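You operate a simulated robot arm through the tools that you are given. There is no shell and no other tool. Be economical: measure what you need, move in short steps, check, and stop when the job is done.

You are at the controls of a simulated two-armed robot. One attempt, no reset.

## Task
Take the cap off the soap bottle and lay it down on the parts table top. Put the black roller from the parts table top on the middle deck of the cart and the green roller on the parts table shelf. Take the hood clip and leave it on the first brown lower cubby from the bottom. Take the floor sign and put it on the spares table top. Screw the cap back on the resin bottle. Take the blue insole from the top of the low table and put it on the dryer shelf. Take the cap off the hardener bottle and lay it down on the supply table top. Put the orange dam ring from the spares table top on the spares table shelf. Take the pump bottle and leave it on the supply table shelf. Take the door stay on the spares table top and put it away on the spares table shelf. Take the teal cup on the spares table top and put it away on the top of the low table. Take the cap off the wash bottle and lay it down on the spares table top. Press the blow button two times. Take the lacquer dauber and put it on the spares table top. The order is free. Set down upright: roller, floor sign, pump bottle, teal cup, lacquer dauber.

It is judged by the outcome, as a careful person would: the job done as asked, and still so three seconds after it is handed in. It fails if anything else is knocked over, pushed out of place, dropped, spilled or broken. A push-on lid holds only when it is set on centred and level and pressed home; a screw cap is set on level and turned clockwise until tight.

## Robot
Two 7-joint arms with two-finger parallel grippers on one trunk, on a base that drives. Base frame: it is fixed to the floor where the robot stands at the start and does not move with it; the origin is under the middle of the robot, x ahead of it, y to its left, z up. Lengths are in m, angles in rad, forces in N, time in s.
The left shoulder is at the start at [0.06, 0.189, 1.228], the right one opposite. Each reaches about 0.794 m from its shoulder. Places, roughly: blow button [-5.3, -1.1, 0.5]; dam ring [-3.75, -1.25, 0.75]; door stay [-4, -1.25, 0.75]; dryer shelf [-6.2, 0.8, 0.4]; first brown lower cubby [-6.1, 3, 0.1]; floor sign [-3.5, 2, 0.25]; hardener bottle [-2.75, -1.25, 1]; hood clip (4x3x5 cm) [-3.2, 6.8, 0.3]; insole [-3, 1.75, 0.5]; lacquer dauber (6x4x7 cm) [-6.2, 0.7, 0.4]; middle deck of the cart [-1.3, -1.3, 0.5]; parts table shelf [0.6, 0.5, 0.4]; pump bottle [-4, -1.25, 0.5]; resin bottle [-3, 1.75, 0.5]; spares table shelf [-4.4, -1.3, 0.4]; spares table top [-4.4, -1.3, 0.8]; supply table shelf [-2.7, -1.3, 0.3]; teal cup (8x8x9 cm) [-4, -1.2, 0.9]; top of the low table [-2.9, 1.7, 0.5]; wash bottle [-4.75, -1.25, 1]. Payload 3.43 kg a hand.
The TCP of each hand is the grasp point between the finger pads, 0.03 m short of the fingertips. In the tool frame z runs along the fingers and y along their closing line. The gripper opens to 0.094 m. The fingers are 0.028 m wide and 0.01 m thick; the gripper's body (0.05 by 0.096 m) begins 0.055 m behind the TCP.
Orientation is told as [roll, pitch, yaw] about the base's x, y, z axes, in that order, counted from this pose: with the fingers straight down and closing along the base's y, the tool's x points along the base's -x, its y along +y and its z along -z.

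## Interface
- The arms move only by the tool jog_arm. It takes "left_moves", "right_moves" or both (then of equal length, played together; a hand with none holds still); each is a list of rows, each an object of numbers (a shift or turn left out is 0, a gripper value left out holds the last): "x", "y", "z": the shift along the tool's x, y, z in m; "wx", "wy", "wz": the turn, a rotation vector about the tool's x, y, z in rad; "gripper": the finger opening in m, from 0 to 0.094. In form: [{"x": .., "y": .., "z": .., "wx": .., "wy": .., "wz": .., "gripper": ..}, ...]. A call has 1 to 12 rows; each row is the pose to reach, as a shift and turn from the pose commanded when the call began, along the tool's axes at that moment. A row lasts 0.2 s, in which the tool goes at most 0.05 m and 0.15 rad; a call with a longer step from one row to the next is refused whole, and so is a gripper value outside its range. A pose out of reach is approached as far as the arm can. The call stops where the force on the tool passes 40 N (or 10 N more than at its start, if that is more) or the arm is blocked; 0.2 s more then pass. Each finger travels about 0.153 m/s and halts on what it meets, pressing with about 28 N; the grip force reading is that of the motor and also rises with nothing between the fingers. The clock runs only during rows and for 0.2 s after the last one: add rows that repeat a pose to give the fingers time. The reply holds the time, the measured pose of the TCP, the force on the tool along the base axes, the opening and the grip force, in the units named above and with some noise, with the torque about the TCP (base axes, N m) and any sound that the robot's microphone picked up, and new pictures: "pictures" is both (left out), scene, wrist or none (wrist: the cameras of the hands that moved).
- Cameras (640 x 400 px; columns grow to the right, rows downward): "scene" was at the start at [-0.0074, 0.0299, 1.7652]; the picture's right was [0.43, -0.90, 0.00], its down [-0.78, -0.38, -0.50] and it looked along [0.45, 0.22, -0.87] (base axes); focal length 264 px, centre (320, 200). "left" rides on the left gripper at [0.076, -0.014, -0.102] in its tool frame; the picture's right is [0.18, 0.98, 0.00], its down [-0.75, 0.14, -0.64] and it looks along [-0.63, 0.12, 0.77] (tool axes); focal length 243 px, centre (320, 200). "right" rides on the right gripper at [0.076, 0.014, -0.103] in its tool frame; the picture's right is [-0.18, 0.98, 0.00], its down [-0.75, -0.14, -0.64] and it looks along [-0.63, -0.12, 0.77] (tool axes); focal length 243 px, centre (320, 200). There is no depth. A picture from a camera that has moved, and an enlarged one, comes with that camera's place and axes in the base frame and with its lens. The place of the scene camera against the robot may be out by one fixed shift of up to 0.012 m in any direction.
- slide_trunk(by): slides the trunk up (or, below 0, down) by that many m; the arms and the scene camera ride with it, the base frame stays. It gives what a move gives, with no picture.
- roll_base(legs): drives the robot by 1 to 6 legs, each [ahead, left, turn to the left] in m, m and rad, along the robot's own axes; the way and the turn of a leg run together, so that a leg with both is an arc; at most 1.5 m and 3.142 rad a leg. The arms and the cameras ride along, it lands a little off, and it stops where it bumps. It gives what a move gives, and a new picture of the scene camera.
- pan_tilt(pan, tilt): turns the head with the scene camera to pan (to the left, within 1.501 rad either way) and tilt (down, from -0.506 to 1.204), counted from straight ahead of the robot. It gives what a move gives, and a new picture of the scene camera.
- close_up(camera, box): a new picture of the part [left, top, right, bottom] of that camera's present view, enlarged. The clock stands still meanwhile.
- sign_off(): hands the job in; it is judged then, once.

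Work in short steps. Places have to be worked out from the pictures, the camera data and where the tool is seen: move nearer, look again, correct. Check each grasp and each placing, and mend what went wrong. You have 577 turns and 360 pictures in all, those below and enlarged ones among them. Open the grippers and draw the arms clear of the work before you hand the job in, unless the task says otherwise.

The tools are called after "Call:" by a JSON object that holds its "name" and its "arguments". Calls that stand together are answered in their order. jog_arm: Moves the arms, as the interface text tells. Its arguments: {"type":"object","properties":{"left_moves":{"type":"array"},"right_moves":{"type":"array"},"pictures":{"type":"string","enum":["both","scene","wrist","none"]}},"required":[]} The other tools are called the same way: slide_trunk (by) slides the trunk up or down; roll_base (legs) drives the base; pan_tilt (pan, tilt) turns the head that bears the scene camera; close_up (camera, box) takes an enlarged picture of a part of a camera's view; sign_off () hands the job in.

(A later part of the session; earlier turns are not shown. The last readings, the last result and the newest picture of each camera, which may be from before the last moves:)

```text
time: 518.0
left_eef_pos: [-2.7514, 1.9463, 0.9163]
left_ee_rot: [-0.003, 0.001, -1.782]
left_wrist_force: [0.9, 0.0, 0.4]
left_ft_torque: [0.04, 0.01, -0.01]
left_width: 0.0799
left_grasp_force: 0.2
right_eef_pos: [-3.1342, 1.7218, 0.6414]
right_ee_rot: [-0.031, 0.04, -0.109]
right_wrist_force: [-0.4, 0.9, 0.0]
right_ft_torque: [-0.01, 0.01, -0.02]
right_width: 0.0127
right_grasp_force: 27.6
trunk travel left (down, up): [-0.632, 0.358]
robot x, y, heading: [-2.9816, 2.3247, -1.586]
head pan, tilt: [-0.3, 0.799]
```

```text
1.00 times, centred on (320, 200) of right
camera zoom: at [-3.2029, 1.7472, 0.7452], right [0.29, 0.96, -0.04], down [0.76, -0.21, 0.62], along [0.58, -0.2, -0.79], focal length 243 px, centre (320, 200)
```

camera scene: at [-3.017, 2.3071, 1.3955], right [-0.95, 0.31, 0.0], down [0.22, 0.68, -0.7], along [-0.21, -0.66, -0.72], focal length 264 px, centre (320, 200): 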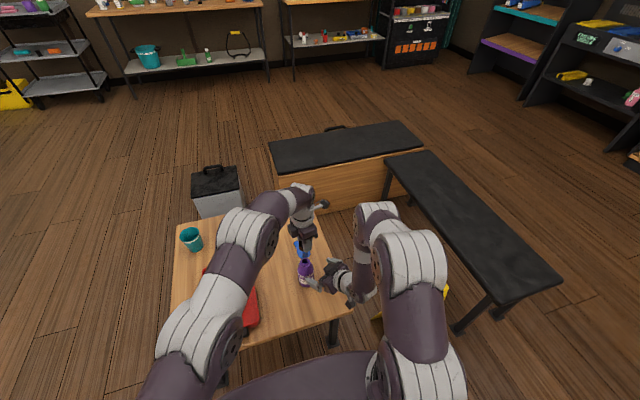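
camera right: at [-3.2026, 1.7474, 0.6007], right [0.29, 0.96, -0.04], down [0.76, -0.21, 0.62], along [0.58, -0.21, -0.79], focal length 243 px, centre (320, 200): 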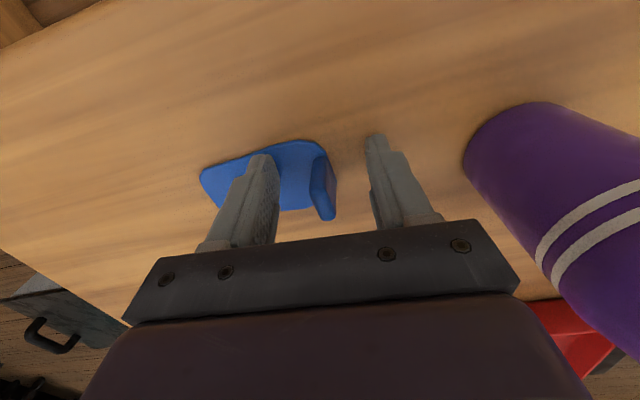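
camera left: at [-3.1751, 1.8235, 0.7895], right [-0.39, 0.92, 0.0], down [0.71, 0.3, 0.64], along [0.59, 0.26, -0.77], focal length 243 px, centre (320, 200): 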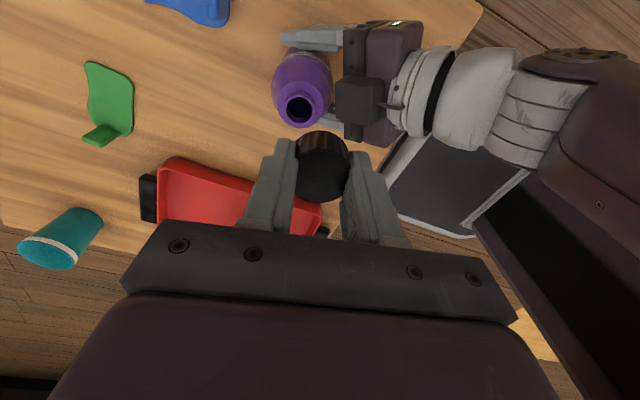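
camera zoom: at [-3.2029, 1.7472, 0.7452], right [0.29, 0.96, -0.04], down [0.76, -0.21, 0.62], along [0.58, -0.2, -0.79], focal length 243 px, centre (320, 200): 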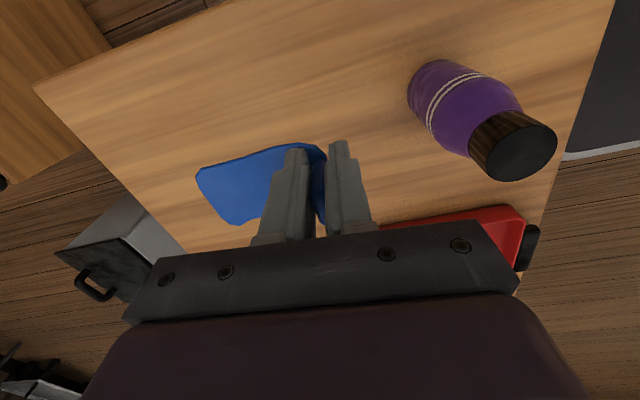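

The insole is in hand. I back away from the table and look at the floor sign.

Call:
{"name": "roll_base", "arguments": {"legs": [[-0.3, 0, 0], [0, 0, -1.55]]}}

Call:
{"name": "pan_tilt", "arguments": {"pan": 0.3, "tilt": 0.9}}

```text
time: 523.8
left_eef_pos: [-3.3556, 2.3848, 0.9163]
left_ee_rot: [-0.003, 0.002, 2.951]
left_wrist_force: [-1.0, 0.8, 0.3]
left_ft_torque: [0.0, 0.01, 0.03]
left_width: 0.0801
left_grasp_force: 0.0
right_eef_pos: [-3.5889, 2.7613, 0.6417]
right_ee_rot: [-0.03, 0.041, -1.655]
right_wrist_force: [1.2, 0.2, -0.3]
right_ft_torque: [0.02, -0.04, -0.02]
right_width: 0.0126
right_grasp_force: 28.1
trunk travel left (down, up): [-0.632, 0.358]
robot x, y, heading: [-2.9799, 2.6261, -3.131]
head pan, tilt: [-0.3, 0.799]
camera scene: at [-3.0069, 2.6509, 1.5156], right [0.28, 0.96, 0.0], down [0.69, -0.2, -0.7], along [-0.67, 0.2, -0.72], focal length 264 px, centre (320, 200)
```

scene: 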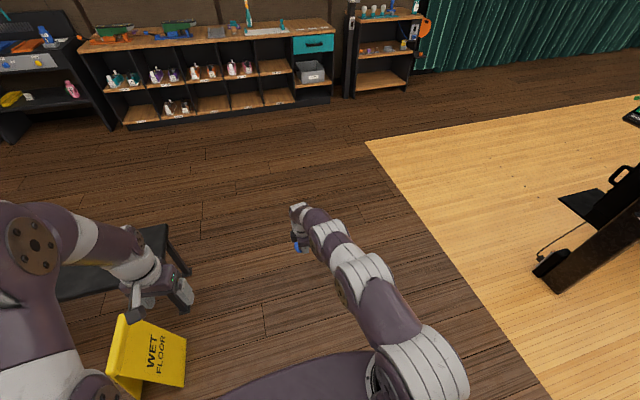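

```text
time: 524.8
left_eef_pos: [-3.3559, 2.3857, 0.9165]
left_ee_rot: [-0.004, 0.002, 2.952]
left_wrist_force: [0.2, -0.3, -0.1]
left_ft_torque: [0.01, -0.02, -0.02]
left_width: 0.0801
left_grasp_force: 0.0
right_eef_pos: [-3.5878, 2.7612, 0.6421]
right_ee_rot: [-0.029, 0.041, -1.656]
right_wrist_force: [0.1, -0.2, -0.7]
right_ft_torque: [-0.03, -0.01, 0.02]
right_width: 0.0129
right_grasp_force: 27.8
trunk travel left (down, up): [-0.632, 0.358]
robot x, y, heading: [-2.9783, 2.6284, -3.13]
head pan, tilt: [0.3, 0.901]
camera scene: at [-3.0015, 2.6048, 1.5077], right [-0.31, 0.95, 0.0], down [0.75, 0.24, -0.62], along [-0.59, -0.19, -0.78], focal length 264 px, centre (320, 200)
```

scene: 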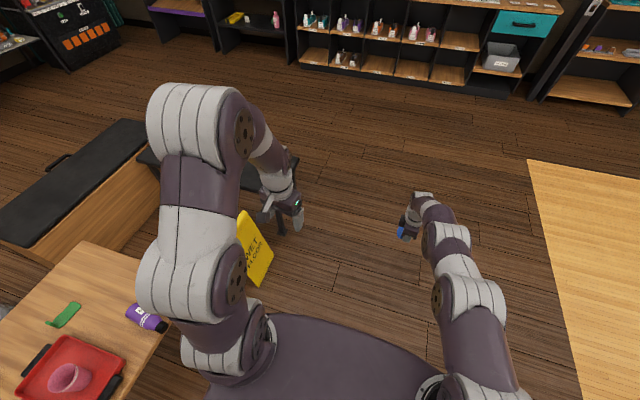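

The resin bottle looks lying down; my retreat may have hit it. I check.

Call:
{"name": "close_up", "arguments": {"camera": "scene", "box": [0, 240, 280, 400]}}

```text
2.29 times, centred on (140, 320) of scene
camera zoom: at [-3.0015, 2.6048, 1.5077], right [-0.31, 0.95, 0.0], down [0.75, 0.24, -0.62], along [-0.59, -0.19, -0.78], focal length 604 px, centre (731, -74)
```

zoom: 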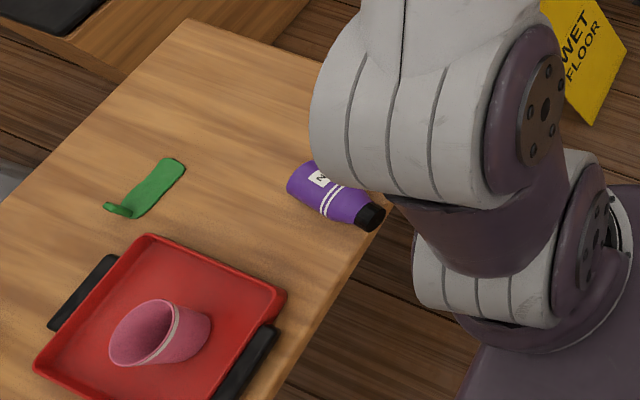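

The resin bottle got knocked over during my retreat; it's lying capped near (-3.05, 1.9), cap toward me. I'll stand it up with the left hand. First I tuck the right hand with the insole back and right.

Call:
{"name": "jog_arm", "arguments": {"right_moves": [{"x": 0.02, "y": 0.033, "z": -0.02}, {"x": 0.045, "y": 0.066, "z": -0.04}, {"x": 0.07, "y": 0.099, "z": -0.06}, {"x": 0.095, "y": 0.132, "z": -0.08}, {"x": 0.12, "y": 0.165, "z": -0.1}, {"x": 0.145, "y": 0.198, "z": -0.1}, {"x": 0.17, "y": 0.231, "z": -0.1}, {"x": 0.193, "y": 0.264, "z": -0.1}], "pictures": "none"}}

Call:
{"name": "roll_base", "arguments": {"legs": [[0, 0, 1.55]]}}

Call:
{"name": "pan_tilt", "arguments": {"pan": 0, "tilt": 0.85}}

```text
time: 526.6
left_eef_pos: [-3.3542, 2.3856, 0.9173]
left_ee_rot: [-0.003, 0.003, 2.951]
left_wrist_force: [0.3, 0.6, 0.8]
left_ft_torque: [-0.01, 0.02, -0.02]
left_width: 0.0801
left_grasp_force: 0.0
right_eef_pos: [-3.3059, 2.9268, 0.7415]
right_ee_rot: [-0.031, 0.038, -1.657]
right_wrist_force: [0.1, 1.3, -0.7]
right_ft_torque: [0.0, 0.03, -0.02]
right_width: 0.0125
right_grasp_force: 27.7
trunk travel left (down, up): [-0.632, 0.358]
robot x, y, heading: [-2.9837, 2.6243, -3.131]
head pan, tilt: [0.3, 0.901]
```

```text
time: 530.8
left_eef_pos: [-2.7475, 2.2478, 0.9164]
left_ee_rot: [-0.003, 0.001, -1.779]
left_wrist_force: [-0.1, 0.8, -0.5]
left_ft_torque: [-0.04, -0.04, -0.01]
left_width: 0.0798
left_grasp_force: 0.1
right_eef_pos: [-3.2875, 2.307, 0.7423]
right_ee_rot: [-0.029, 0.041, -0.105]
right_wrist_force: [-0.8, 0.3, -0.5]
right_ft_torque: [0.0, -0.01, 0.01]
right_width: 0.0128
right_grasp_force: 27.2
trunk travel left (down, up): [-0.632, 0.358]
robot x, y, heading: [-2.9792, 2.6241, -1.578]
head pan, tilt: [0.3, 0.901]
camera scene: at [-2.9671, 2.6148, 1.5077], right [-0.96, -0.29, 0.0], down [-0.23, 0.75, -0.62], along [0.18, -0.59, -0.78], focal length 264 px, centre (320, 200)
```

scene: 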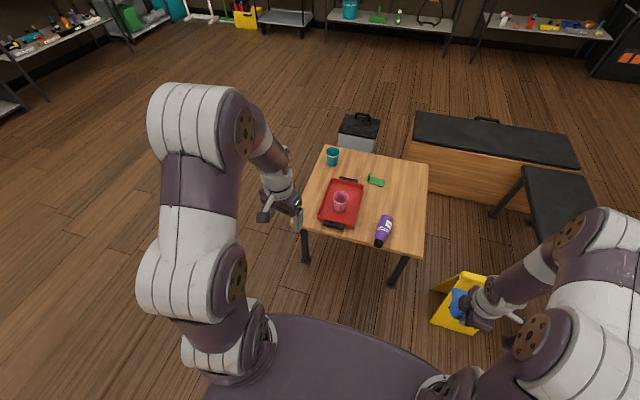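

```text
time: 531.6
left_eef_pos: [-2.7463, 2.2475, 0.9159]
left_ee_rot: [-0.003, 0.001, -1.777]
left_wrist_force: [0.6, -0.5, -0.4]
left_ft_torque: [0.02, 0.02, 0.01]
left_width: 0.0796
left_grasp_force: 0.1
right_eef_pos: [-3.2883, 2.307, 0.7414]
right_ee_rot: [-0.03, 0.041, -0.105]
right_wrist_force: [0.4, 0.6, 0.6]
right_ft_torque: [0.03, 0.02, 0.0]
right_width: 0.0127
right_grasp_force: 28.0
trunk travel left (down, up): [-0.632, 0.358]
robot x, y, heading: [-2.9793, 2.6228, -1.578]
head pan, tilt: [0.0, 0.85]
camera scene: at [-2.9894, 2.6089, 1.5116], right [-1.0, 0.01, 0.0], down [0.0, 0.75, -0.66], along [0.0, -0.66, -0.75], focal length 264 px, centre (320, 200)
```

scene: 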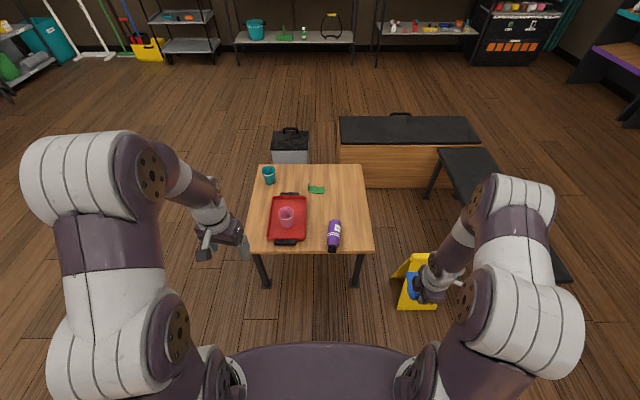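

The bottle lies along y at x≈-3.055 (base y≈1.84, cap y≈1.98). I drive closer and bring the left hand over its body.

Call:
{"name": "roll_base", "arguments": {"legs": [[0.26, 0, 0]]}}

Call:
{"name": "jog_arm", "arguments": {"left_moves": [{"x": -0.015, "y": -0.04, "wz": -0.08, "gripper": 0.094}, {"x": -0.03, "y": -0.08, "wz": -0.08}, {"x": -0.03, "y": -0.12, "wz": -0.08, "z": 0.02}, {"x": -0.03, "y": -0.16, "wz": -0.08, "z": 0.04}, {"x": -0.03, "y": -0.2, "wz": -0.08, "z": 0.06}, {"x": -0.03, "y": -0.24, "wz": -0.08, "z": 0.08}, {"x": -0.03, "y": -0.28, "wz": -0.08, "z": 0.1}, {"x": -0.03, "y": -0.28, "wz": -0.08, "z": 0.1}], "pictures": "wrist"}}

```text
time: 533.5
left_eef_pos: [-2.7484, 1.987, 0.9161]
left_ee_rot: [-0.004, 0.003, -1.78]
left_wrist_force: [-1.2, 0.4, 0.3]
left_ft_torque: [0.0, -0.01, 0.02]
left_width: 0.08
left_grasp_force: 0.1
right_eef_pos: [-3.2904, 2.0448, 0.7417]
right_ee_rot: [-0.03, 0.04, -0.104]
right_wrist_force: [-0.5, 0.0, -0.8]
right_ft_torque: [0.01, -0.03, -0.04]
right_width: 0.0127
right_grasp_force: 27.8
trunk travel left (down, up): [-0.632, 0.358]
robot x, y, heading: [-2.9831, 2.3659, -1.579]
head pan, tilt: [0.0, 0.85]
camera scene: at [-2.9912, 2.3477, 1.5116], right [-1.0, 0.01, 0.0], down [0.0, 0.75, -0.66], along [0.0, -0.66, -0.75], focal length 264 px, centre (320, 200)
```

scene: 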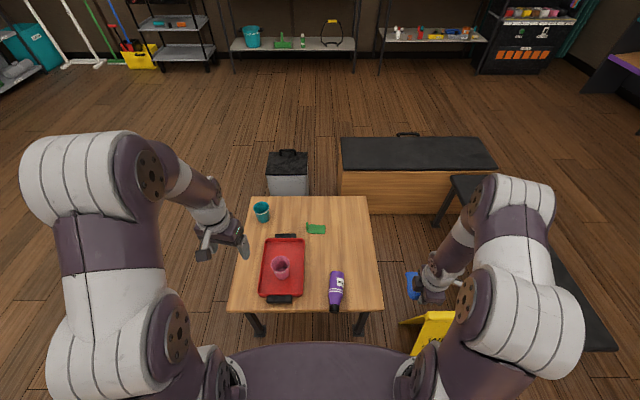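

```text
time: 535.3
left_eef_pos: [-3.0295, 2.0178, 0.8165]
left_ee_rot: [-0.004, 0.002, -1.698]
left_wrist_force: [0.8, 0.5, 0.1]
left_ft_torque: [0.0, -0.01, -0.01]
left_width: 0.094
left_grasp_force: 0.1
right_eef_pos: [-3.29, 2.0461, 0.7414]
right_ee_rot: [-0.03, 0.041, -0.102]
right_wrist_force: [-0.3, 0.7, -0.2]
right_ft_torque: [0.03, 0.04, 0.03]
right_width: 0.0125
right_grasp_force: 28.2
trunk travel left (down, up): [-0.632, 0.358]
robot x, y, heading: [-2.9811, 2.3615, -1.579]
head pan, tilt: [0.0, 0.85]
camera left: at [-3.0333, 2.0952, 0.9196], right [1.0, 0.06, 0.0], down [0.05, -0.77, 0.64], along [0.03, -0.64, -0.77], focal length 243 px, centre (320, 200)
```

left: 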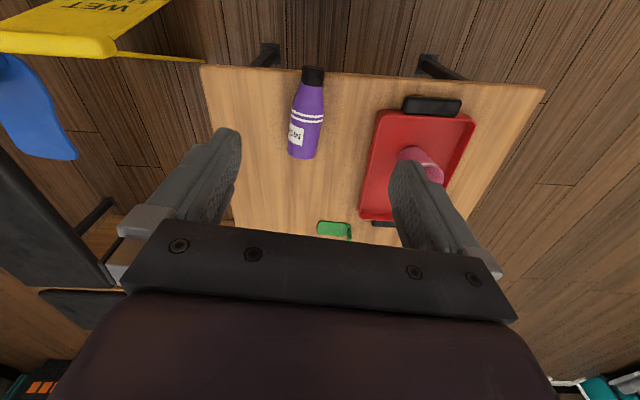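

I tilt the left hand 0.35 forward and move above the bottle's body.

Call:
{"name": "jog_arm", "arguments": {"left_moves": [{"x": -0.03, "y": -0.001, "z": 0.02, "wy": -0.1}, {"x": -0.06, "y": -0.002, "z": 0.05, "wy": -0.2}, {"x": -0.09, "y": -0.003, "z": 0.085, "wy": -0.3}, {"x": -0.12, "y": -0.004, "z": 0.12, "wy": -0.35}, {"x": -0.135, "y": -0.005, "z": 0.16, "wy": -0.35}, {"x": -0.135, "y": -0.005, "z": 0.2, "wy": -0.35}, {"x": -0.135, "y": -0.005, "z": 0.235, "wy": -0.35}, {"x": -0.135, "y": -0.005, "z": 0.235, "wy": -0.35}], "pictures": "wrist"}}

```text
time: 537.1
left_eef_pos: [-3.0525, 1.8839, 0.5821]
left_ee_rot: [-0.003, -0.347, -1.699]
left_wrist_force: [-0.3, -0.2, 0.6]
left_ft_torque: [0.01, 0.02, 0.01]
left_width: 0.0943
left_grasp_force: 0.1
right_eef_pos: [-3.2906, 2.0476, 0.7418]
right_ee_rot: [-0.028, 0.042, -0.103]
right_wrist_force: [-0.5, -1.0, -0.3]
right_ft_torque: [0.01, 0.05, -0.01]
right_width: 0.0128
right_grasp_force: 28.4
trunk travel left (down, up): [-0.632, 0.358]
robot x, y, heading: [-2.9827, 2.3644, -1.579]
head pan, tilt: [0.0, 0.85]
camera left: at [-3.0523, 1.9932, 0.6523], right [1.0, 0.05, -0.07], down [0.08, -0.5, 0.86], along [0.01, -0.86, -0.51], focal length 243 px, centre (320, 200)
```

left: 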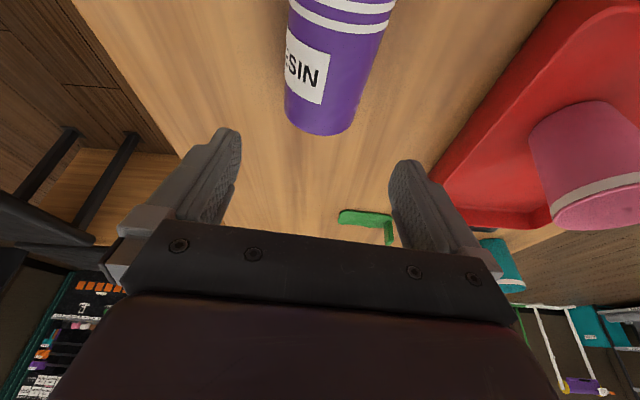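

The body centre is at about (-3.048, 1.903). I go down onto it and grip.

Call:
{"name": "jog_arm", "arguments": {"left_moves": [{"x": 0.016, "y": 0.002, "z": 0.025}, {"x": 0.032, "y": 0.002, "z": 0.05}, {"x": 0.0485, "y": 0.002, "z": 0.077}, {"x": 0.0485, "y": 0.002, "z": 0.077}, {"x": 0.0485, "y": 0.002, "z": 0.077, "gripper": 0.07}, {"x": 0.0485, "y": 0.002, "z": 0.077, "gripper": 0.04}, {"x": 0.0485, "y": 0.002, "z": 0.077, "gripper": 0.04}], "pictures": "wrist"}}

```text
time: 538.7
left_eef_pos: [-3.0483, 1.9039, 0.4934]
left_ee_rot: [-0.003, -0.348, -1.695]
left_wrist_force: [0.2, -0.7, 2.9]
left_ft_torque: [-0.18, 0.07, -0.02]
left_width: 0.0605
left_grasp_force: 28.4
right_eef_pos: [-3.2907, 2.046, 0.7412]
right_ee_rot: [-0.029, 0.04, -0.103]
right_wrist_force: [0.2, 0.4, -0.3]
right_ft_torque: [0.0, 0.01, -0.03]
right_width: 0.0126
right_grasp_force: 27.8
trunk travel left (down, up): [-0.632, 0.358]
robot x, y, heading: [-2.9808, 2.3643, -1.577]
head pan, tilt: [0.0, 0.85]
camera left: at [-3.0488, 2.0116, 0.5639], right [1.0, 0.05, -0.07], down [0.08, -0.5, 0.86], along [0.01, -0.86, -0.51], focal length 243 px, centre (320, 200)
```

left: 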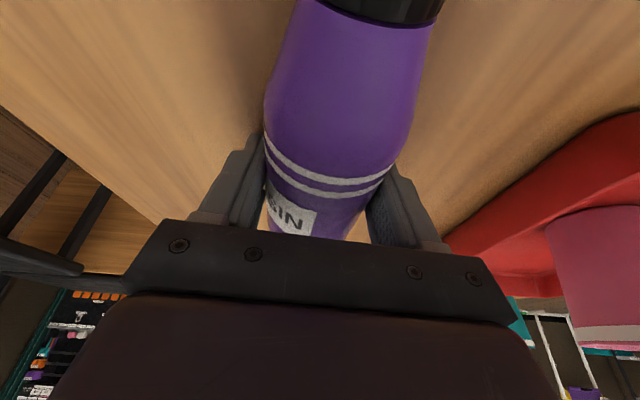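

Gripped. I lift 0.3 m, rotate the hand about vertical by +2.1 rad, then pitch it to bring the bottle upright.

Call:
{"name": "slide_trunk", "arguments": {"by": 0.3}}

Call:
{"name": "jog_arm", "arguments": {"left_moves": [{"wx": -0.05, "wz": -0.14}, {"wx": -0.1, "wz": -0.28}, {"wx": -0.15, "wz": -0.42}, {"wx": -0.2, "wz": -0.56}, {"wx": -0.25, "wz": -0.7}, {"wx": -0.3, "wz": -0.84}, {"wx": -0.35, "wz": -0.98}, {"wx": -0.4, "wz": -1.12}, {"wx": -0.45, "wz": -1.26}, {"wx": -0.5, "wz": -1.4}, {"wx": -0.55, "wz": -1.54}, {"wx": -0.6, "wz": -1.68}], "pictures": "none"}}

```text
time: 541.7
left_eef_pos: [-3.0485, 1.9041, 0.7934]
left_ee_rot: [-0.004, -0.347, -1.698]
left_wrist_force: [0.6, 0.3, -3.0]
left_ft_torque: [-0.01, 0.0, -0.02]
left_width: 0.0589
left_grasp_force: 27.4
right_eef_pos: [-3.2904, 2.0461, 1.041]
right_ee_rot: [-0.03, 0.04, -0.104]
right_wrist_force: [0.2, -0.3, -0.3]
right_ft_torque: [0.03, 0.0, 0.06]
right_width: 0.013
right_grasp_force: 27.9
trunk travel left (down, up): [-0.932, 0.058]
robot x, y, heading: [-2.9834, 2.3632, -1.577]
head pan, tilt: [0.0, 0.85]
```

```text
time: 543.1
left_eef_pos: [-3.1377, 1.8101, 0.9284]
left_ee_rot: [-0.274, -0.354, -0.715]
left_wrist_force: [-1.3, 0.2, -0.9]
left_ft_torque: [0.0, -0.05, 0.0]
left_width: 0.0585
left_grasp_force: 28.5
left hand out of reach, approached as far as the arm can: row 7
right_eef_pos: [-3.292, 2.0454, 1.0405]
right_ee_rot: [-0.029, 0.04, -0.104]
right_wrist_force: [0.1, -0.9, 0.6]
right_ft_torque: [0.04, -0.03, 0.01]
right_width: 0.0127
right_grasp_force: 27.3
trunk travel left (down, up): [-0.932, 0.058]
robot x, y, heading: [-2.9832, 2.366, -1.583]
head pan, tilt: [0.0, 0.85]
stopped in row 7 (left hand): the arm was blocked; the commanded pose is now the measured one
```

The arm flung toward a limit. I check the scene before continuing.

Call:
{"name": "close_up", "arguments": {"camera": "scene", "box": [0, 0, 640, 400]}}

```text
1.00 times, centred on (320, 200) of scene
camera zoom: at [-2.9939, 2.3485, 1.8116], right [-1.0, 0.01, 0.0], down [0.01, 0.75, -0.66], along [0.0, -0.66, -0.75], focal length 264 px, centre (320, 200)
```

zoom: 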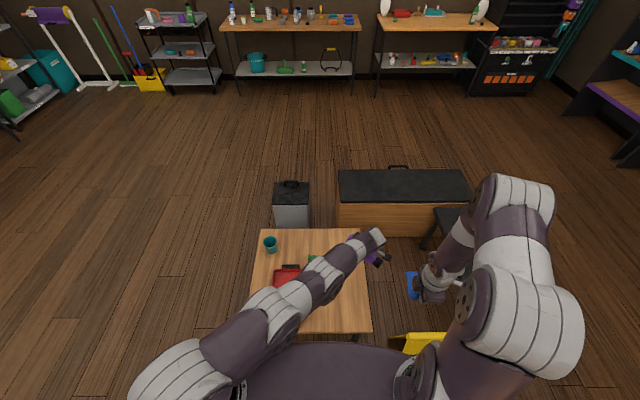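

I move the left hand back toward the body, to about (-2.85, 2.02, 0.85), for a freer wrist.

Call:
{"name": "jog_arm", "arguments": {"left_moves": [{"x": -0.005, "y": 0.04}, {"x": -0.011, "y": 0.08}, {"x": -0.016, "y": 0.121}, {"x": -0.022, "y": 0.161}, {"x": -0.027, "y": 0.202}, {"x": -0.032, "y": 0.242}, {"x": -0.038, "y": 0.283}, {"x": -0.043, "y": 0.323}, {"x": -0.0487, "y": 0.3638, "z": 0.005}], "pictures": "wrist"}}

```text
time: 545.1
left_eef_pos: [-2.8694, 1.9662, 0.8257]
left_ee_rot: [-0.24, -0.349, -0.72]
left_wrist_force: [0.3, 0.8, -4.5]
left_ft_torque: [-0.01, 0.0, 0.01]
left_width: 0.0568
left_grasp_force: 28.0
left hand out of reach, approached as far as the arm can: row 6, 7, 8, 9
right_eef_pos: [-3.2905, 2.0464, 1.0418]
right_ee_rot: [-0.03, 0.04, -0.106]
right_wrist_force: [-0.2, 1.2, -1.4]
right_ft_torque: [0.05, 0.04, -0.02]
right_width: 0.0127
right_grasp_force: 27.8
trunk travel left (down, up): [-0.932, 0.058]
robot x, y, heading: [-2.9841, 2.3666, -1.575]
head pan, tilt: [0.0, 0.85]
camera left: at [-2.9429, 2.0464, 0.8968], right [0.56, 0.78, -0.29], down [0.57, -0.12, 0.81], along [0.6, -0.62, -0.51], focal length 243 px, centre (320, 200)
```

left: 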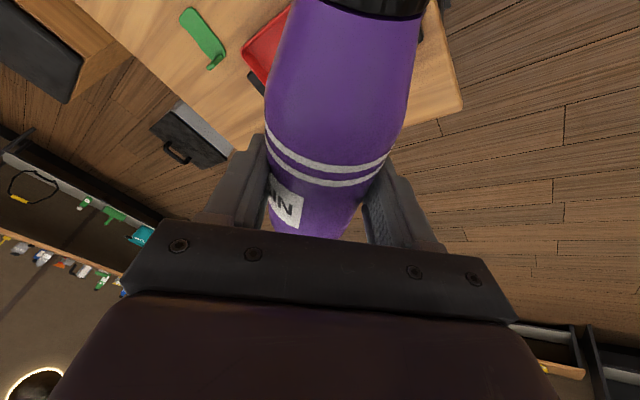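

Continue rotating about vertical from here.

Call:
{"name": "jog_arm", "arguments": {"left_moves": [{"wx": -0.047, "wy": -0.03, "wz": -0.125}, {"wx": -0.094, "wy": -0.06, "wz": -0.25}, {"wx": -0.141, "wy": -0.09, "wz": -0.375}, {"wx": -0.188, "wy": -0.12, "wz": -0.5}, {"wx": -0.235, "wy": -0.15, "wz": -0.625}, {"wx": -0.282, "wy": -0.18, "wz": -0.75}, {"wx": -0.329, "wy": -0.21, "wz": -0.875}, {"wx": -0.376, "wy": -0.24, "wz": -1.0}, {"wx": -0.423, "wy": -0.27, "wz": -1.125}], "pictures": "none"}}

```text
time: 547.1
left_eef_pos: [-2.8694, 1.9678, 0.8236]
left_ee_rot: [-0.243, -0.319, 0.506]
left_wrist_force: [0.0, -0.8, -3.3]
left_ft_torque: [0.03, -0.02, 0.0]
left_width: 0.0566
left_grasp_force: 27.8
left hand out of reach, approached as far as the arm can: row 1
right_eef_pos: [-3.2908, 2.0459, 1.042]
right_ee_rot: [-0.031, 0.039, -0.104]
right_wrist_force: [0.1, 0.6, -0.6]
right_ft_torque: [0.02, 0.01, 0.03]
right_width: 0.0129
right_grasp_force: 27.6
trunk travel left (down, up): [-0.932, 0.058]
robot x, y, heading: [-2.9812, 2.362, -1.576]
head pan, tilt: [0.0, 0.85]
```

Now pitch about the tool's y axis to raise the cap end up.

Call:
{"name": "jog_arm", "arguments": {"left_moves": [{"wy": 0.14}, {"wy": 0.28}, {"wy": 0.42}, {"wy": 0.56}, {"wy": 0.7}, {"wy": 0.84}], "pictures": "wrist"}}

```text
time: 548.5
left_eef_pos: [-2.8694, 1.9676, 0.8234]
left_ee_rot: [-0.275, 0.501, 0.295]
left_wrist_force: [0.6, 0.2, -2.7]
left_ft_torque: [-0.01, -0.04, -0.01]
left_width: 0.0568
left_grasp_force: 28.3
right_eef_pos: [-3.2885, 2.0464, 1.0406]
right_ee_rot: [-0.03, 0.039, -0.102]
right_wrist_force: [-0.6, -0.1, -0.2]
right_ft_torque: [0.0, 0.02, 0.04]
right_width: 0.0123
right_grasp_force: 28.0
trunk travel left (down, up): [-0.932, 0.058]
robot x, y, heading: [-2.9859, 2.3651, -1.577]
head pan, tilt: [0.0, 0.85]
camera left: at [-2.8903, 1.9779, 0.9502], right [-0.55, 0.82, -0.14], down [0.81, 0.57, 0.15], along [0.2, -0.04, -0.98], focal length 243 px, centre (320, 200)
```

left: 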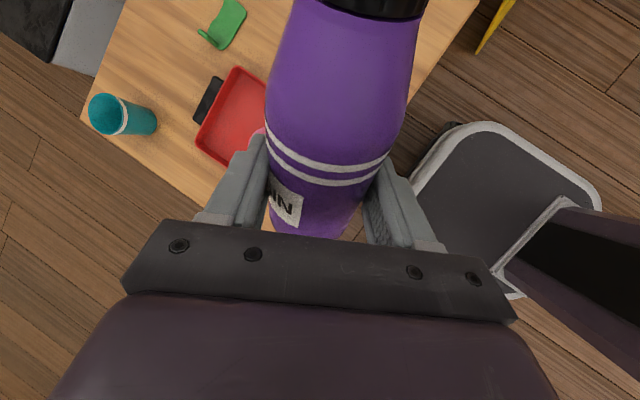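

Call:
{"name": "jog_arm", "arguments": {"left_moves": [{"wy": 0.14}, {"wy": 0.28}, {"wy": 0.42}, {"wy": 0.56}, {"wy": 0.7}, {"wy": 0.74}], "pictures": "both"}}

```text
time: 549.9
left_eef_pos: [-2.8696, 1.9693, 0.8239]
left_ee_rot: [-0.667, 1.179, -0.202]
left_wrist_force: [-0.3, 0.2, -2.8]
left_ft_torque: [0.01, -0.03, -0.01]
left_width: 0.0566
left_grasp_force: 28.5
right_eef_pos: [-3.2897, 2.0469, 1.0409]
right_ee_rot: [-0.03, 0.041, -0.104]
right_wrist_force: [0.0, 0.3, 0.2]
right_ft_torque: [-0.02, -0.02, -0.01]
right_width: 0.0126
right_grasp_force: 27.7
trunk travel left (down, up): [-0.932, 0.058]
robot x, y, heading: [-2.9829, 2.3673, -1.577]
head pan, tilt: [0.0, 0.85]
camera scene: at [-2.9915, 2.3485, 1.8116], right [-1.0, 0.01, 0.0], down [0.01, 0.75, -0.66], along [0.0, -0.66, -0.75], focal length 264 px, centre (320, 200)
camera left: at [-2.8075, 2.0106, 0.9285], right [-0.47, 0.88, -0.06], down [0.76, 0.36, -0.54], along [-0.45, -0.3, -0.84], focal length 243 px, centre (320, 200)
```

scene: 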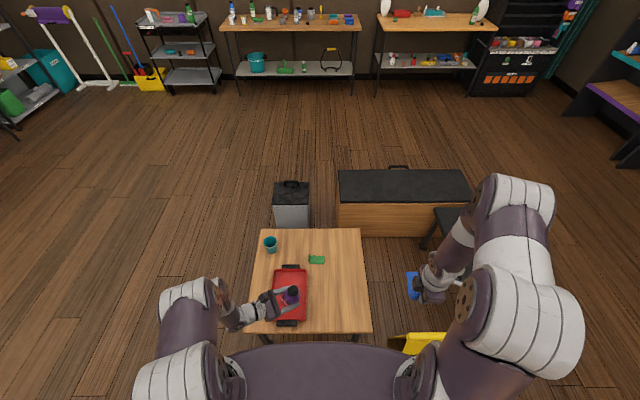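
left: 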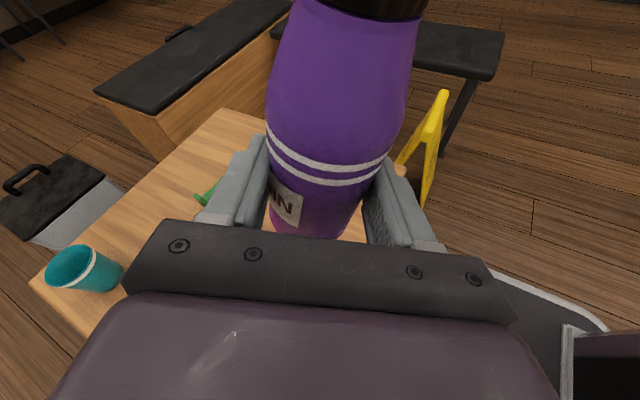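

Nearly upright, leaning about 14°. I apply the corrective rotation.

Call:
{"name": "jog_arm", "arguments": {"left_moves": [{"wx": -0.04, "wy": -0.018, "wz": -0.11}, {"wx": -0.08, "wy": -0.036, "wz": -0.221}, {"wx": -0.08, "wy": -0.036, "wz": -0.221}], "pictures": "wrist"}}

```text
time: 550.7
left_eef_pos: [-2.8965, 2.0375, 0.8265]
left_ee_rot: [0.402, 1.18, 0.802]
left_wrist_force: [0.1, -0.3, -1.5]
left_ft_torque: [0.01, -0.02, -0.05]
left_width: 0.0565
left_grasp_force: 28.2
left hand out of reach, approached as far as the arm can: row 2, 3
right_eef_pos: [-3.2898, 2.0478, 1.0403]
right_ee_rot: [-0.03, 0.04, -0.107]
right_wrist_force: [-0.8, 0.9, -0.4]
right_ft_torque: [0.02, -0.04, -0.01]
right_width: 0.0127
right_grasp_force: 28.4
trunk travel left (down, up): [-0.932, 0.058]
robot x, y, heading: [-2.99, 2.3667, -1.583]
head pan, tilt: [0.0, 0.85]
stopped in row 3 (left hand): the arm was blocked; the commanded pose is now the measured one
camera left: at [-2.8214, 2.0403, 0.9299], right [-0.45, 0.83, 0.32], down [0.7, 0.55, -0.45], along [-0.55, 0.02, -0.83], focal length 243 px, centre (320, 200)
```

left: 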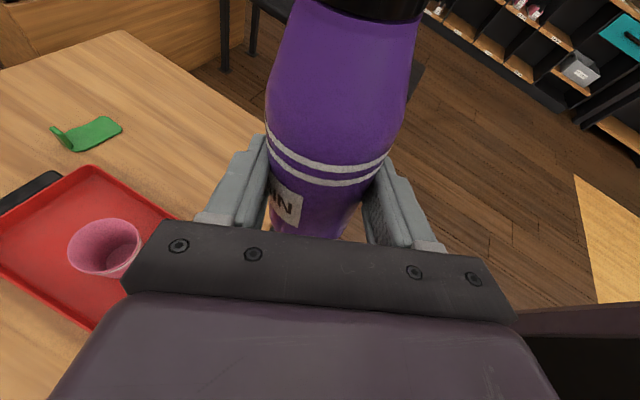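

It overshot (now leaning 9° the other way). A smaller counter-rotation.

Call:
{"name": "jog_arm", "arguments": {"left_moves": [{"wx": 0.026, "wy": 0.006, "wz": 0.072}, {"wx": 0.052, "wy": 0.0125, "wz": 0.14}], "pictures": "wrist"}}

```text
time: 551.3
left_eef_pos: [-2.8961, 2.0371, 0.8248]
left_ee_rot: [-0.008, 1.227, 0.421]
left_wrist_force: [0.5, -0.4, -4.3]
left_ft_torque: [0.05, -0.04, 0.0]
left_width: 0.0566
left_grasp_force: 27.8
right_eef_pos: [-3.2903, 2.0471, 1.0414]
right_ee_rot: [-0.029, 0.04, -0.102]
right_wrist_force: [0.0, -0.4, -0.8]
right_ft_torque: [0.03, 0.01, 0.0]
right_width: 0.0129
right_grasp_force: 27.8
trunk travel left (down, up): [-0.932, 0.058]
robot x, y, heading: [-2.9834, 2.3677, -1.578]
head pan, tilt: [0.0, 0.85]
camera left: at [-2.8265, 2.0545, 0.9314], right [-0.46, 0.87, 0.17], down [0.72, 0.48, -0.49], along [-0.51, -0.1, -0.85], focal length 243 px, centre (320, 200)
```

left: 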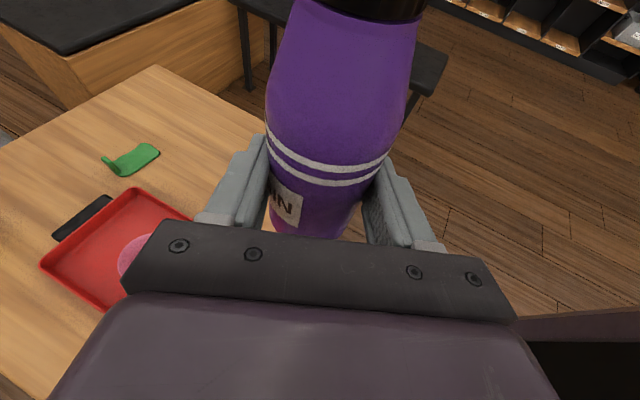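

Orientation is now exactly upright. I move the bottle to above its place, (-3.09, 1.86).

Call:
{"name": "jog_arm", "arguments": {"left_moves": [{"x": 0.012, "y": -0.012, "z": 0.034}, {"x": 0.024, "y": -0.024, "z": 0.067}, {"x": 0.036, "y": -0.035, "z": 0.1}, {"x": 0.048, "y": -0.047, "z": 0.134}, {"x": 0.06, "y": -0.059, "z": 0.168}, {"x": 0.072, "y": -0.07, "z": 0.2}, {"x": 0.084, "y": -0.082, "z": 0.235}], "pictures": "none"}}

Call:
{"name": "slide_trunk", "arguments": {"by": -0.2}}

Call:
{"name": "close_up", "arguments": {"camera": "scene", "box": [160, 160, 480, 400]}}

```text
time: 552.6
left_eef_pos: [-2.9625, 1.915, 0.8645]
left_ee_rot: [-0.073, 1.236, 0.517]
left_wrist_force: [-0.2, 1.2, -4.9]
left_ft_torque: [-0.03, -0.02, 0.05]
left_width: 0.0563
left_grasp_force: 28.1
left hand out of reach, approached as far as the arm can: row 3, 4, 5, 6
right_eef_pos: [-3.2908, 2.0466, 1.0405]
right_ee_rot: [-0.03, 0.041, -0.104]
right_wrist_force: [1.1, 0.1, -0.7]
right_ft_torque: [0.0, -0.02, 0.01]
right_width: 0.0126
right_grasp_force: 28.3
trunk travel left (down, up): [-0.932, 0.058]
robot x, y, heading: [-2.9799, 2.3681, -1.572]
head pan, tilt: [0.0, 0.85]
stopped in row 6 (left hand): the arm was blocked; the commanded pose is now the measured one
```

```text
time: 554.7
left_eef_pos: [-2.963, 1.9149, 0.6638]
left_ee_rot: [-0.07, 1.237, 0.518]
left_wrist_force: [0.4, 0.7, -2.8]
left_ft_torque: [0.01, -0.01, 0.02]
left_width: 0.0563
left_grasp_force: 28.2
right_eef_pos: [-3.2906, 2.046, 0.8411]
right_ee_rot: [-0.029, 0.039, -0.102]
right_wrist_force: [0.4, 0.3, 0.1]
right_ft_torque: [-0.01, -0.02, 0.0]
right_width: 0.0128
right_grasp_force: 28.8
trunk travel left (down, up): [-0.732, 0.258]
robot x, y, heading: [-2.9846, 2.364, -1.579]
head pan, tilt: [0.0, 0.85]
```

```text
1.67 times, centred on (320, 280) of scene
camera zoom: at [-2.9911, 2.3484, 1.6116], right [-1.0, 0.01, 0.0], down [0.0, 0.75, -0.66], along [0.0, -0.66, -0.75], focal length 441 px, centre (320, 67)
```

zoom: 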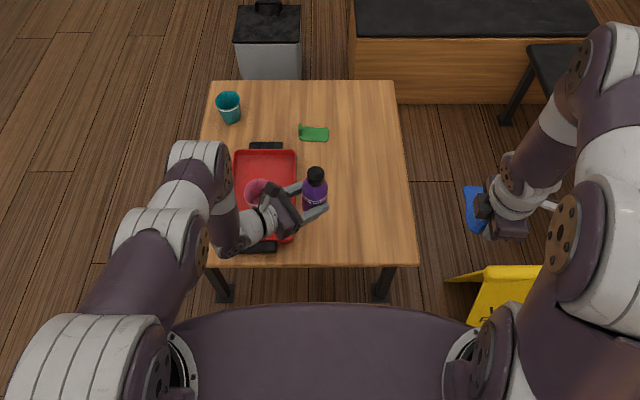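

Still upright to within 2°. I shift the base 0.07 right and 0.04 ahead and lower the bottle to the table.

Call:
{"name": "roll_base", "arguments": {"legs": [[0.035, -0.07, 0]]}}

Call:
{"name": "slide_trunk", "arguments": {"by": -0.14}}

Call:
{"name": "close_up", "arguments": {"camera": "scene", "box": [160, 160, 480, 400]}}

```text
time: 555.8
left_eef_pos: [-3.0341, 1.8812, 0.6641]
left_ee_rot: [-0.07, 1.234, 0.522]
left_wrist_force: [-0.7, -1.2, -2.7]
left_ft_torque: [0.07, -0.09, -0.02]
left_width: 0.0565
left_grasp_force: 28.1
right_eef_pos: [-3.3609, 2.0105, 0.8411]
right_ee_rot: [-0.03, 0.038, -0.101]
right_wrist_force: [0.3, -0.7, -0.4]
right_ft_torque: [0.03, -0.02, -0.02]
right_width: 0.0128
right_grasp_force: 27.7
trunk travel left (down, up): [-0.732, 0.258]
robot x, y, heading: [-3.0507, 2.3331, -1.575]
head pan, tilt: [0.0, 0.85]
camera scene: at [-3.0628, 2.3127, 1.6116], right [-1.0, 0.01, 0.0], down [0.01, 0.75, -0.66], along [0.0, -0.66, -0.75], focal length 264 px, centre (320, 200)
```

scene: 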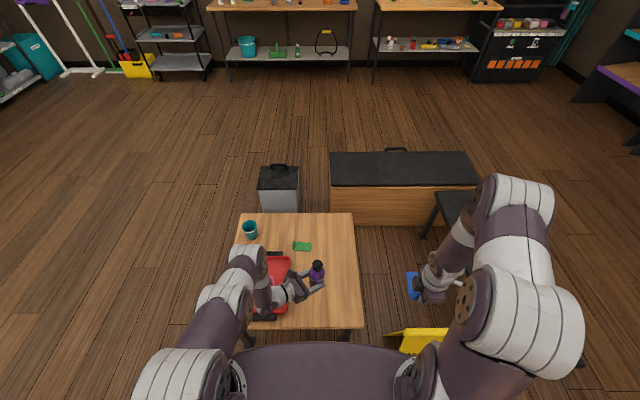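

```text
time: 557.5
left_eef_pos: [-3.0334, 1.8789, 0.5245]
left_ee_rot: [-0.076, 1.239, 0.516]
left_wrist_force: [-0.1, 0.1, -3.8]
left_ft_torque: [-0.01, -0.01, 0.0]
left_width: 0.0562
left_grasp_force: 28.3
right_eef_pos: [-3.36, 2.0121, 0.7007]
right_ee_rot: [-0.029, 0.041, -0.103]
right_wrist_force: [0.1, -0.3, -0.2]
right_ft_torque: [0.01, -0.02, 0.0]
right_width: 0.0125
right_grasp_force: 27.8
trunk travel left (down, up): [-0.592, 0.398]
robot x, y, heading: [-3.0544, 2.3299, -1.58]
head pan, tilt: [0.0, 0.85]
```

```text
1.67 times, centred on (320, 280) of scene
camera zoom: at [-3.0611, 2.3138, 1.4716], right [-1.0, 0.01, 0.0], down [0.0, 0.75, -0.66], along [0.0, -0.66, -0.75], focal length 441 px, centre (320, 67)
```

zoom: 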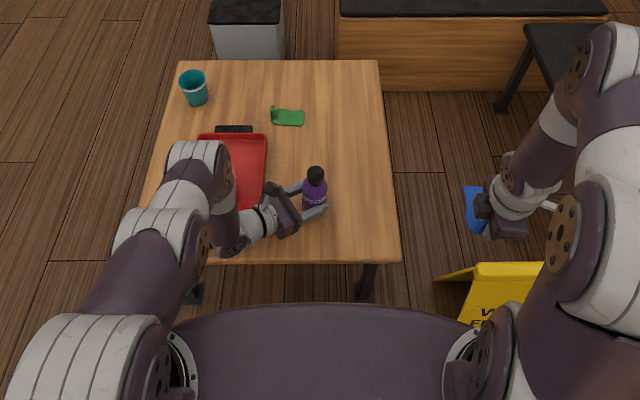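

Clear of the tray cup. I lower in small trunk steps.

Call:
{"name": "slide_trunk", "arguments": {"by": -0.015}}

Call:
{"name": "slide_trunk", "arguments": {"by": -0.006}}

Call:
{"name": "slide_trunk", "arguments": {"by": -0.004}}

```text
time: 558.1
left_eef_pos: [-3.0333, 1.8807, 0.511]
left_ee_rot: [-0.083, 1.242, 0.508]
left_wrist_force: [3.8, -1.5, 17.3]
left_ft_torque: [-0.47, 0.64, 0.26]
left_width: 0.0562
left_grasp_force: 27.9
right_eef_pos: [-3.3607, 2.0107, 0.6867]
right_ee_rot: [-0.031, 0.04, -0.104]
right_wrist_force: [0.4, -0.4, -0.3]
right_ft_torque: [0.02, -0.01, -0.02]
right_width: 0.0131
right_grasp_force: 28.0
trunk travel left (down, up): [-0.577, 0.413]
robot x, y, heading: [-3.053, 2.3318, -1.575]
head pan, tilt: [0.0, 0.85]
```

```text
time: 558.6
left_eef_pos: [-3.0324, 1.879, 0.5054]
left_ee_rot: [-0.083, 1.24, 0.51]
left_wrist_force: [8.6, -3.7, 17.9]
left_ft_torque: [-0.67, 0.12, 0.32]
left_width: 0.0564
left_grasp_force: 27.9
right_eef_pos: [-3.3604, 2.0114, 0.6815]
right_ee_rot: [-0.031, 0.04, -0.102]
right_wrist_force: [0.1, -1.2, 0.5]
right_ft_torque: [0.01, -0.02, 0.02]
right_width: 0.0127
right_grasp_force: 27.7
trunk travel left (down, up): [-0.571, 0.419]
robot x, y, heading: [-3.055, 2.3326, -1.579]
head pan, tilt: [0.0, 0.85]
```

```text
time: 559.2
left_eef_pos: [-3.0324, 1.8804, 0.5006]
left_ee_rot: [-0.079, 1.24, 0.51]
left_wrist_force: [6.2, -1.9, 20.7]
left_ft_torque: [-0.51, 0.27, 0.14]
left_width: 0.0565
left_grasp_force: 28.4
right_eef_pos: [-3.3588, 2.0124, 0.6759]
right_ee_rot: [-0.032, 0.04, -0.102]
right_wrist_force: [-0.2, -0.3, -0.8]
right_ft_torque: [0.0, 0.03, 0.01]
right_width: 0.0129
right_grasp_force: 28.0
trunk travel left (down, up): [-0.567, 0.423]
robot x, y, heading: [-3.0538, 2.3291, -1.577]
head pan, tilt: [0.0, 0.85]
```

Contact. I open and draw back along the fingers.

Call:
{"name": "jog_arm", "arguments": {"left_moves": [{"gripper": 0.07}, {"gripper": 0.085}, {"gripper": 0.094}, {"gripper": 0.094}, {"z": -0.03}, {"z": -0.06}, {"z": -0.09}, {"z": -0.12}], "pictures": "both"}}

```text
time: 561.0
left_eef_pos: [-2.9397, 1.9444, 0.5384]
left_ee_rot: [-0.071, 1.237, 0.518]
left_wrist_force: [0.4, 1.2, 0.2]
left_ft_torque: [0.01, 0.0, -0.03]
left_width: 0.094
left_grasp_force: 0.1
right_eef_pos: [-3.3579, 2.012, 0.6772]
right_ee_rot: [-0.03, 0.04, -0.105]
right_wrist_force: [-1.2, 0.5, -0.5]
right_ft_torque: [0.02, -0.01, 0.0]
right_width: 0.0128
right_grasp_force: 27.6
trunk travel left (down, up): [-0.567, 0.423]
robot x, y, heading: [-3.0511, 2.3339, -1.577]
head pan, tilt: [0.0, 0.85]
camera scene: at [-3.0606, 2.3143, 1.4466], right [-1.0, 0.01, 0.0], down [0.0, 0.75, -0.66], along [0.0, -0.66, -0.75], focal length 264 px, centre (320, 200)
camera left: at [-2.8718, 1.9755, 0.6444], right [-0.6, 0.79, 0.15], down [0.64, 0.58, -0.51], along [-0.49, -0.2, -0.85], focal length 243 px, centre (320, 200)
```

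scene: 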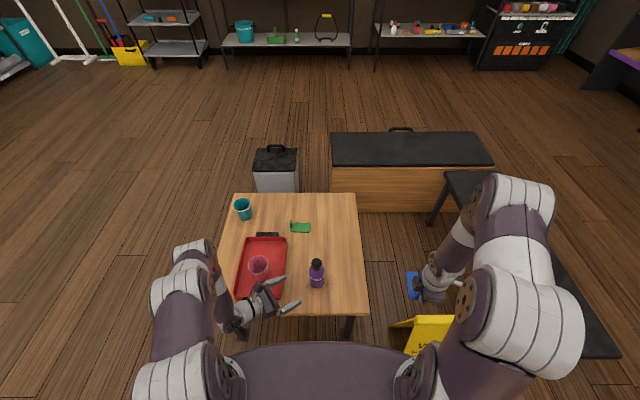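
left: 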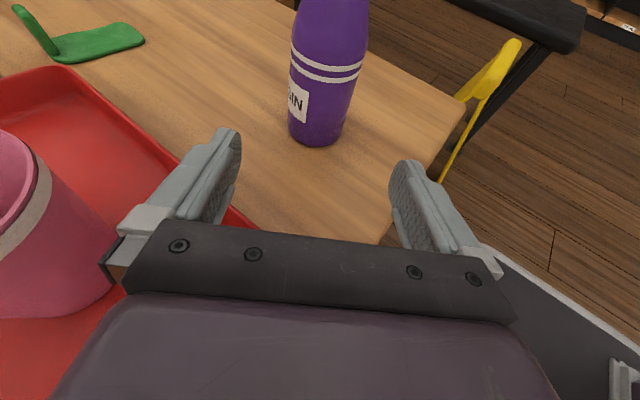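

The resin bottle stands again. I raise the trunk straight up away from the tray cup.

Call:
{"name": "slide_trunk", "arguments": {"by": 0.3}}

Call:
{"name": "close_up", "arguments": {"camera": "scene", "box": [160, 160, 480, 400]}}

```text
time: 564.0
left_eef_pos: [-2.9381, 1.9442, 0.8383]
left_ee_rot: [-0.068, 1.236, 0.518]
left_wrist_force: [0.3, -0.6, -0.7]
left_ft_torque: [0.01, 0.0, -0.01]
left_width: 0.094
left_grasp_force: 0.0
right_eef_pos: [-3.3605, 2.0119, 0.9759]
right_ee_rot: [-0.029, 0.04, -0.103]
right_wrist_force: [-0.2, 0.6, -0.2]
right_ft_torque: [0.01, 0.03, -0.01]
right_width: 0.0125
right_grasp_force: 27.8
trunk travel left (down, up): [-0.867, 0.123]
robot x, y, heading: [-3.0527, 2.335, -1.576]
head pan, tilt: [0.0, 0.85]
```

```text
1.67 times, centred on (320, 280) of scene
camera zoom: at [-3.0612, 2.3138, 1.7466], right [-1.0, 0.01, 0.0], down [0.0, 0.75, -0.66], along [0.0, -0.66, -0.75], focal length 441 px, centre (320, 67)
```

zoom: 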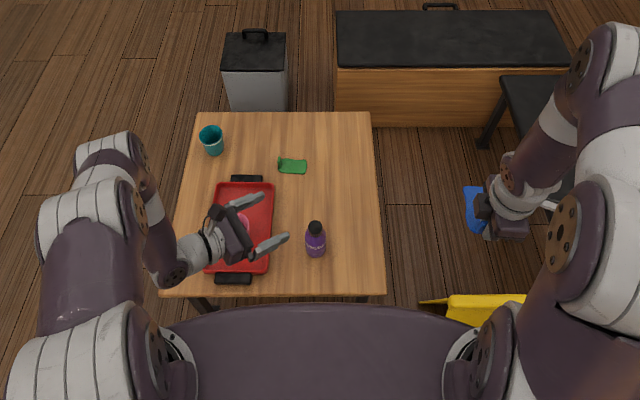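

Everything stands on the low table. I back off and reset the left hand to vertical, then look at the floor sign.

Call:
{"name": "roll_base", "arguments": {"legs": [[-0.35, 0, 0]]}}

Call:
{"name": "jog_arm", "arguments": {"left_moves": [{"wy": -0.14}, {"wy": -0.28}, {"wy": -0.42}, {"wy": -0.56}, {"wy": -0.7}, {"wy": -0.84}, {"wy": -0.98}, {"wy": -1.12}, {"wy": -1.24}], "pictures": "none"}}

Call:
{"name": "jog_arm", "arguments": {"left_moves": [{"wz": 0.15}, {"wz": 0.3}, {"wz": 0.45}, {"wz": 0.6}, {"wz": 0.75}, {"wz": 0.9}, {"wz": 1.05}, {"wz": 1.2}, {"wz": 1.35}, {"wz": 1.5}, {"wz": 1.65}, {"wz": 1.8}], "pictures": "none"}}

Call:
{"name": "pan_tilt", "arguments": {"pan": -0.75, "tilt": 0.95}}

```text
time: 566.2
left_eef_pos: [-2.9354, 2.2957, 0.8388]
left_ee_rot: [-0.071, 1.236, 0.52]
left_wrist_force: [-0.1, 0.1, -0.4]
left_ft_torque: [0.06, 0.01, -0.01]
left_width: 0.0939
left_grasp_force: 0.1
right_eef_pos: [-3.3579, 2.3631, 0.9763]
right_ee_rot: [-0.03, 0.041, -0.103]
right_wrist_force: [0.1, 0.7, -0.5]
right_ft_torque: [-0.01, 0.01, -0.01]
right_width: 0.0128
right_grasp_force: 27.8
trunk travel left (down, up): [-0.867, 0.123]
robot x, y, heading: [-3.0528, 2.6858, -1.574]
head pan, tilt: [0.0, 0.85]
camera scene: at [-3.0591, 2.6654, 1.7466], right [-1.0, 0.01, 0.0], down [0.0, 0.75, -0.66], along [0.0, -0.66, -0.75], focal length 264 px, centre (320, 200)
```

scene: 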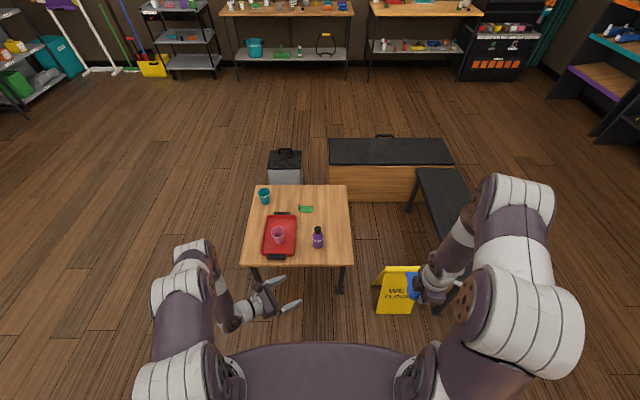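

```text
time: 568.2
left_eef_pos: [-2.9358, 2.2953, 0.8389]
left_ee_rot: [-0.031, 0.023, 0.586]
left_wrist_force: [0.5, 0.1, -0.2]
left_ft_torque: [-0.01, 0.0, 0.04]
left_width: 0.094
left_grasp_force: 0.0
right_eef_pos: [-3.3582, 2.3637, 0.9764]
right_ee_rot: [-0.029, 0.041, -0.103]
right_wrist_force: [-0.3, 0.3, 0.4]
right_ft_torque: [0.03, 0.0, -0.01]
right_width: 0.0127
right_grasp_force: 28.4
trunk travel left (down, up): [-0.867, 0.123]
robot x, y, heading: [-3.0518, 2.6831, -1.578]
head pan, tilt: [0.0, 0.85]
```

```text
time: 570.9
left_eef_pos: [-2.9371, 2.2963, 0.8382]
left_ee_rot: [0.01, -0.023, -1.216]
left_wrist_force: [0.7, -0.7, -0.4]
left_ft_torque: [0.0, 0.0, 0.0]
left_width: 0.0939
left_grasp_force: 0.0
right_eef_pos: [-3.3577, 2.364, 0.9762]
right_ee_rot: [-0.03, 0.039, -0.102]
right_wrist_force: [0.1, 1.1, 0.2]
right_ft_torque: [-0.02, -0.04, -0.04]
right_width: 0.0126
right_grasp_force: 27.7
trunk travel left (down, up): [-0.867, 0.123]
robot x, y, heading: [-3.0518, 2.6814, -1.574]
head pan, tilt: [0.0, 0.85]
```

```text
time: 572.0
left_eef_pos: [-2.9354, 2.2965, 0.8378]
left_ee_rot: [0.009, -0.022, -1.211]
left_wrist_force: [0.3, 0.1, 0.2]
left_ft_torque: [-0.01, 0.01, 0.02]
left_width: 0.0942
left_grasp_force: 0.0
right_eef_pos: [-3.3576, 2.363, 0.977]
right_ee_rot: [-0.029, 0.04, -0.103]
right_wrist_force: [0.8, -0.2, 0.0]
right_ft_torque: [-0.01, 0.01, -0.01]
right_width: 0.013
right_grasp_force: 27.3
trunk travel left (down, up): [-0.867, 0.123]
robot x, y, heading: [-3.0481, 2.6841, -1.58]
head pan, tilt: [-0.75, 0.949]
camera scene: at [-3.1086, 2.6911, 1.7391], right [-0.73, 0.69, 0.0], down [0.56, 0.59, -0.58], along [-0.4, -0.42, -0.81], focal length 264 px, centre (320, 200)
```

scene: 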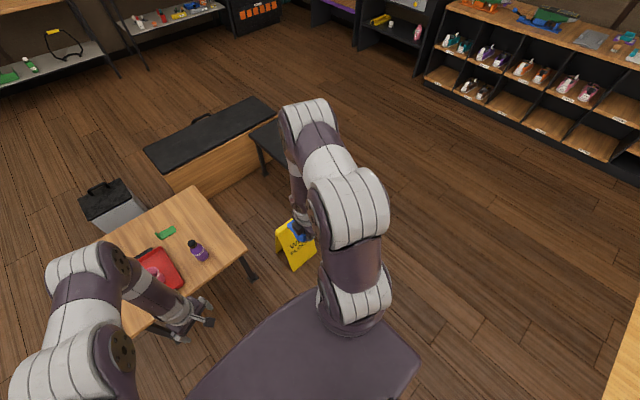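

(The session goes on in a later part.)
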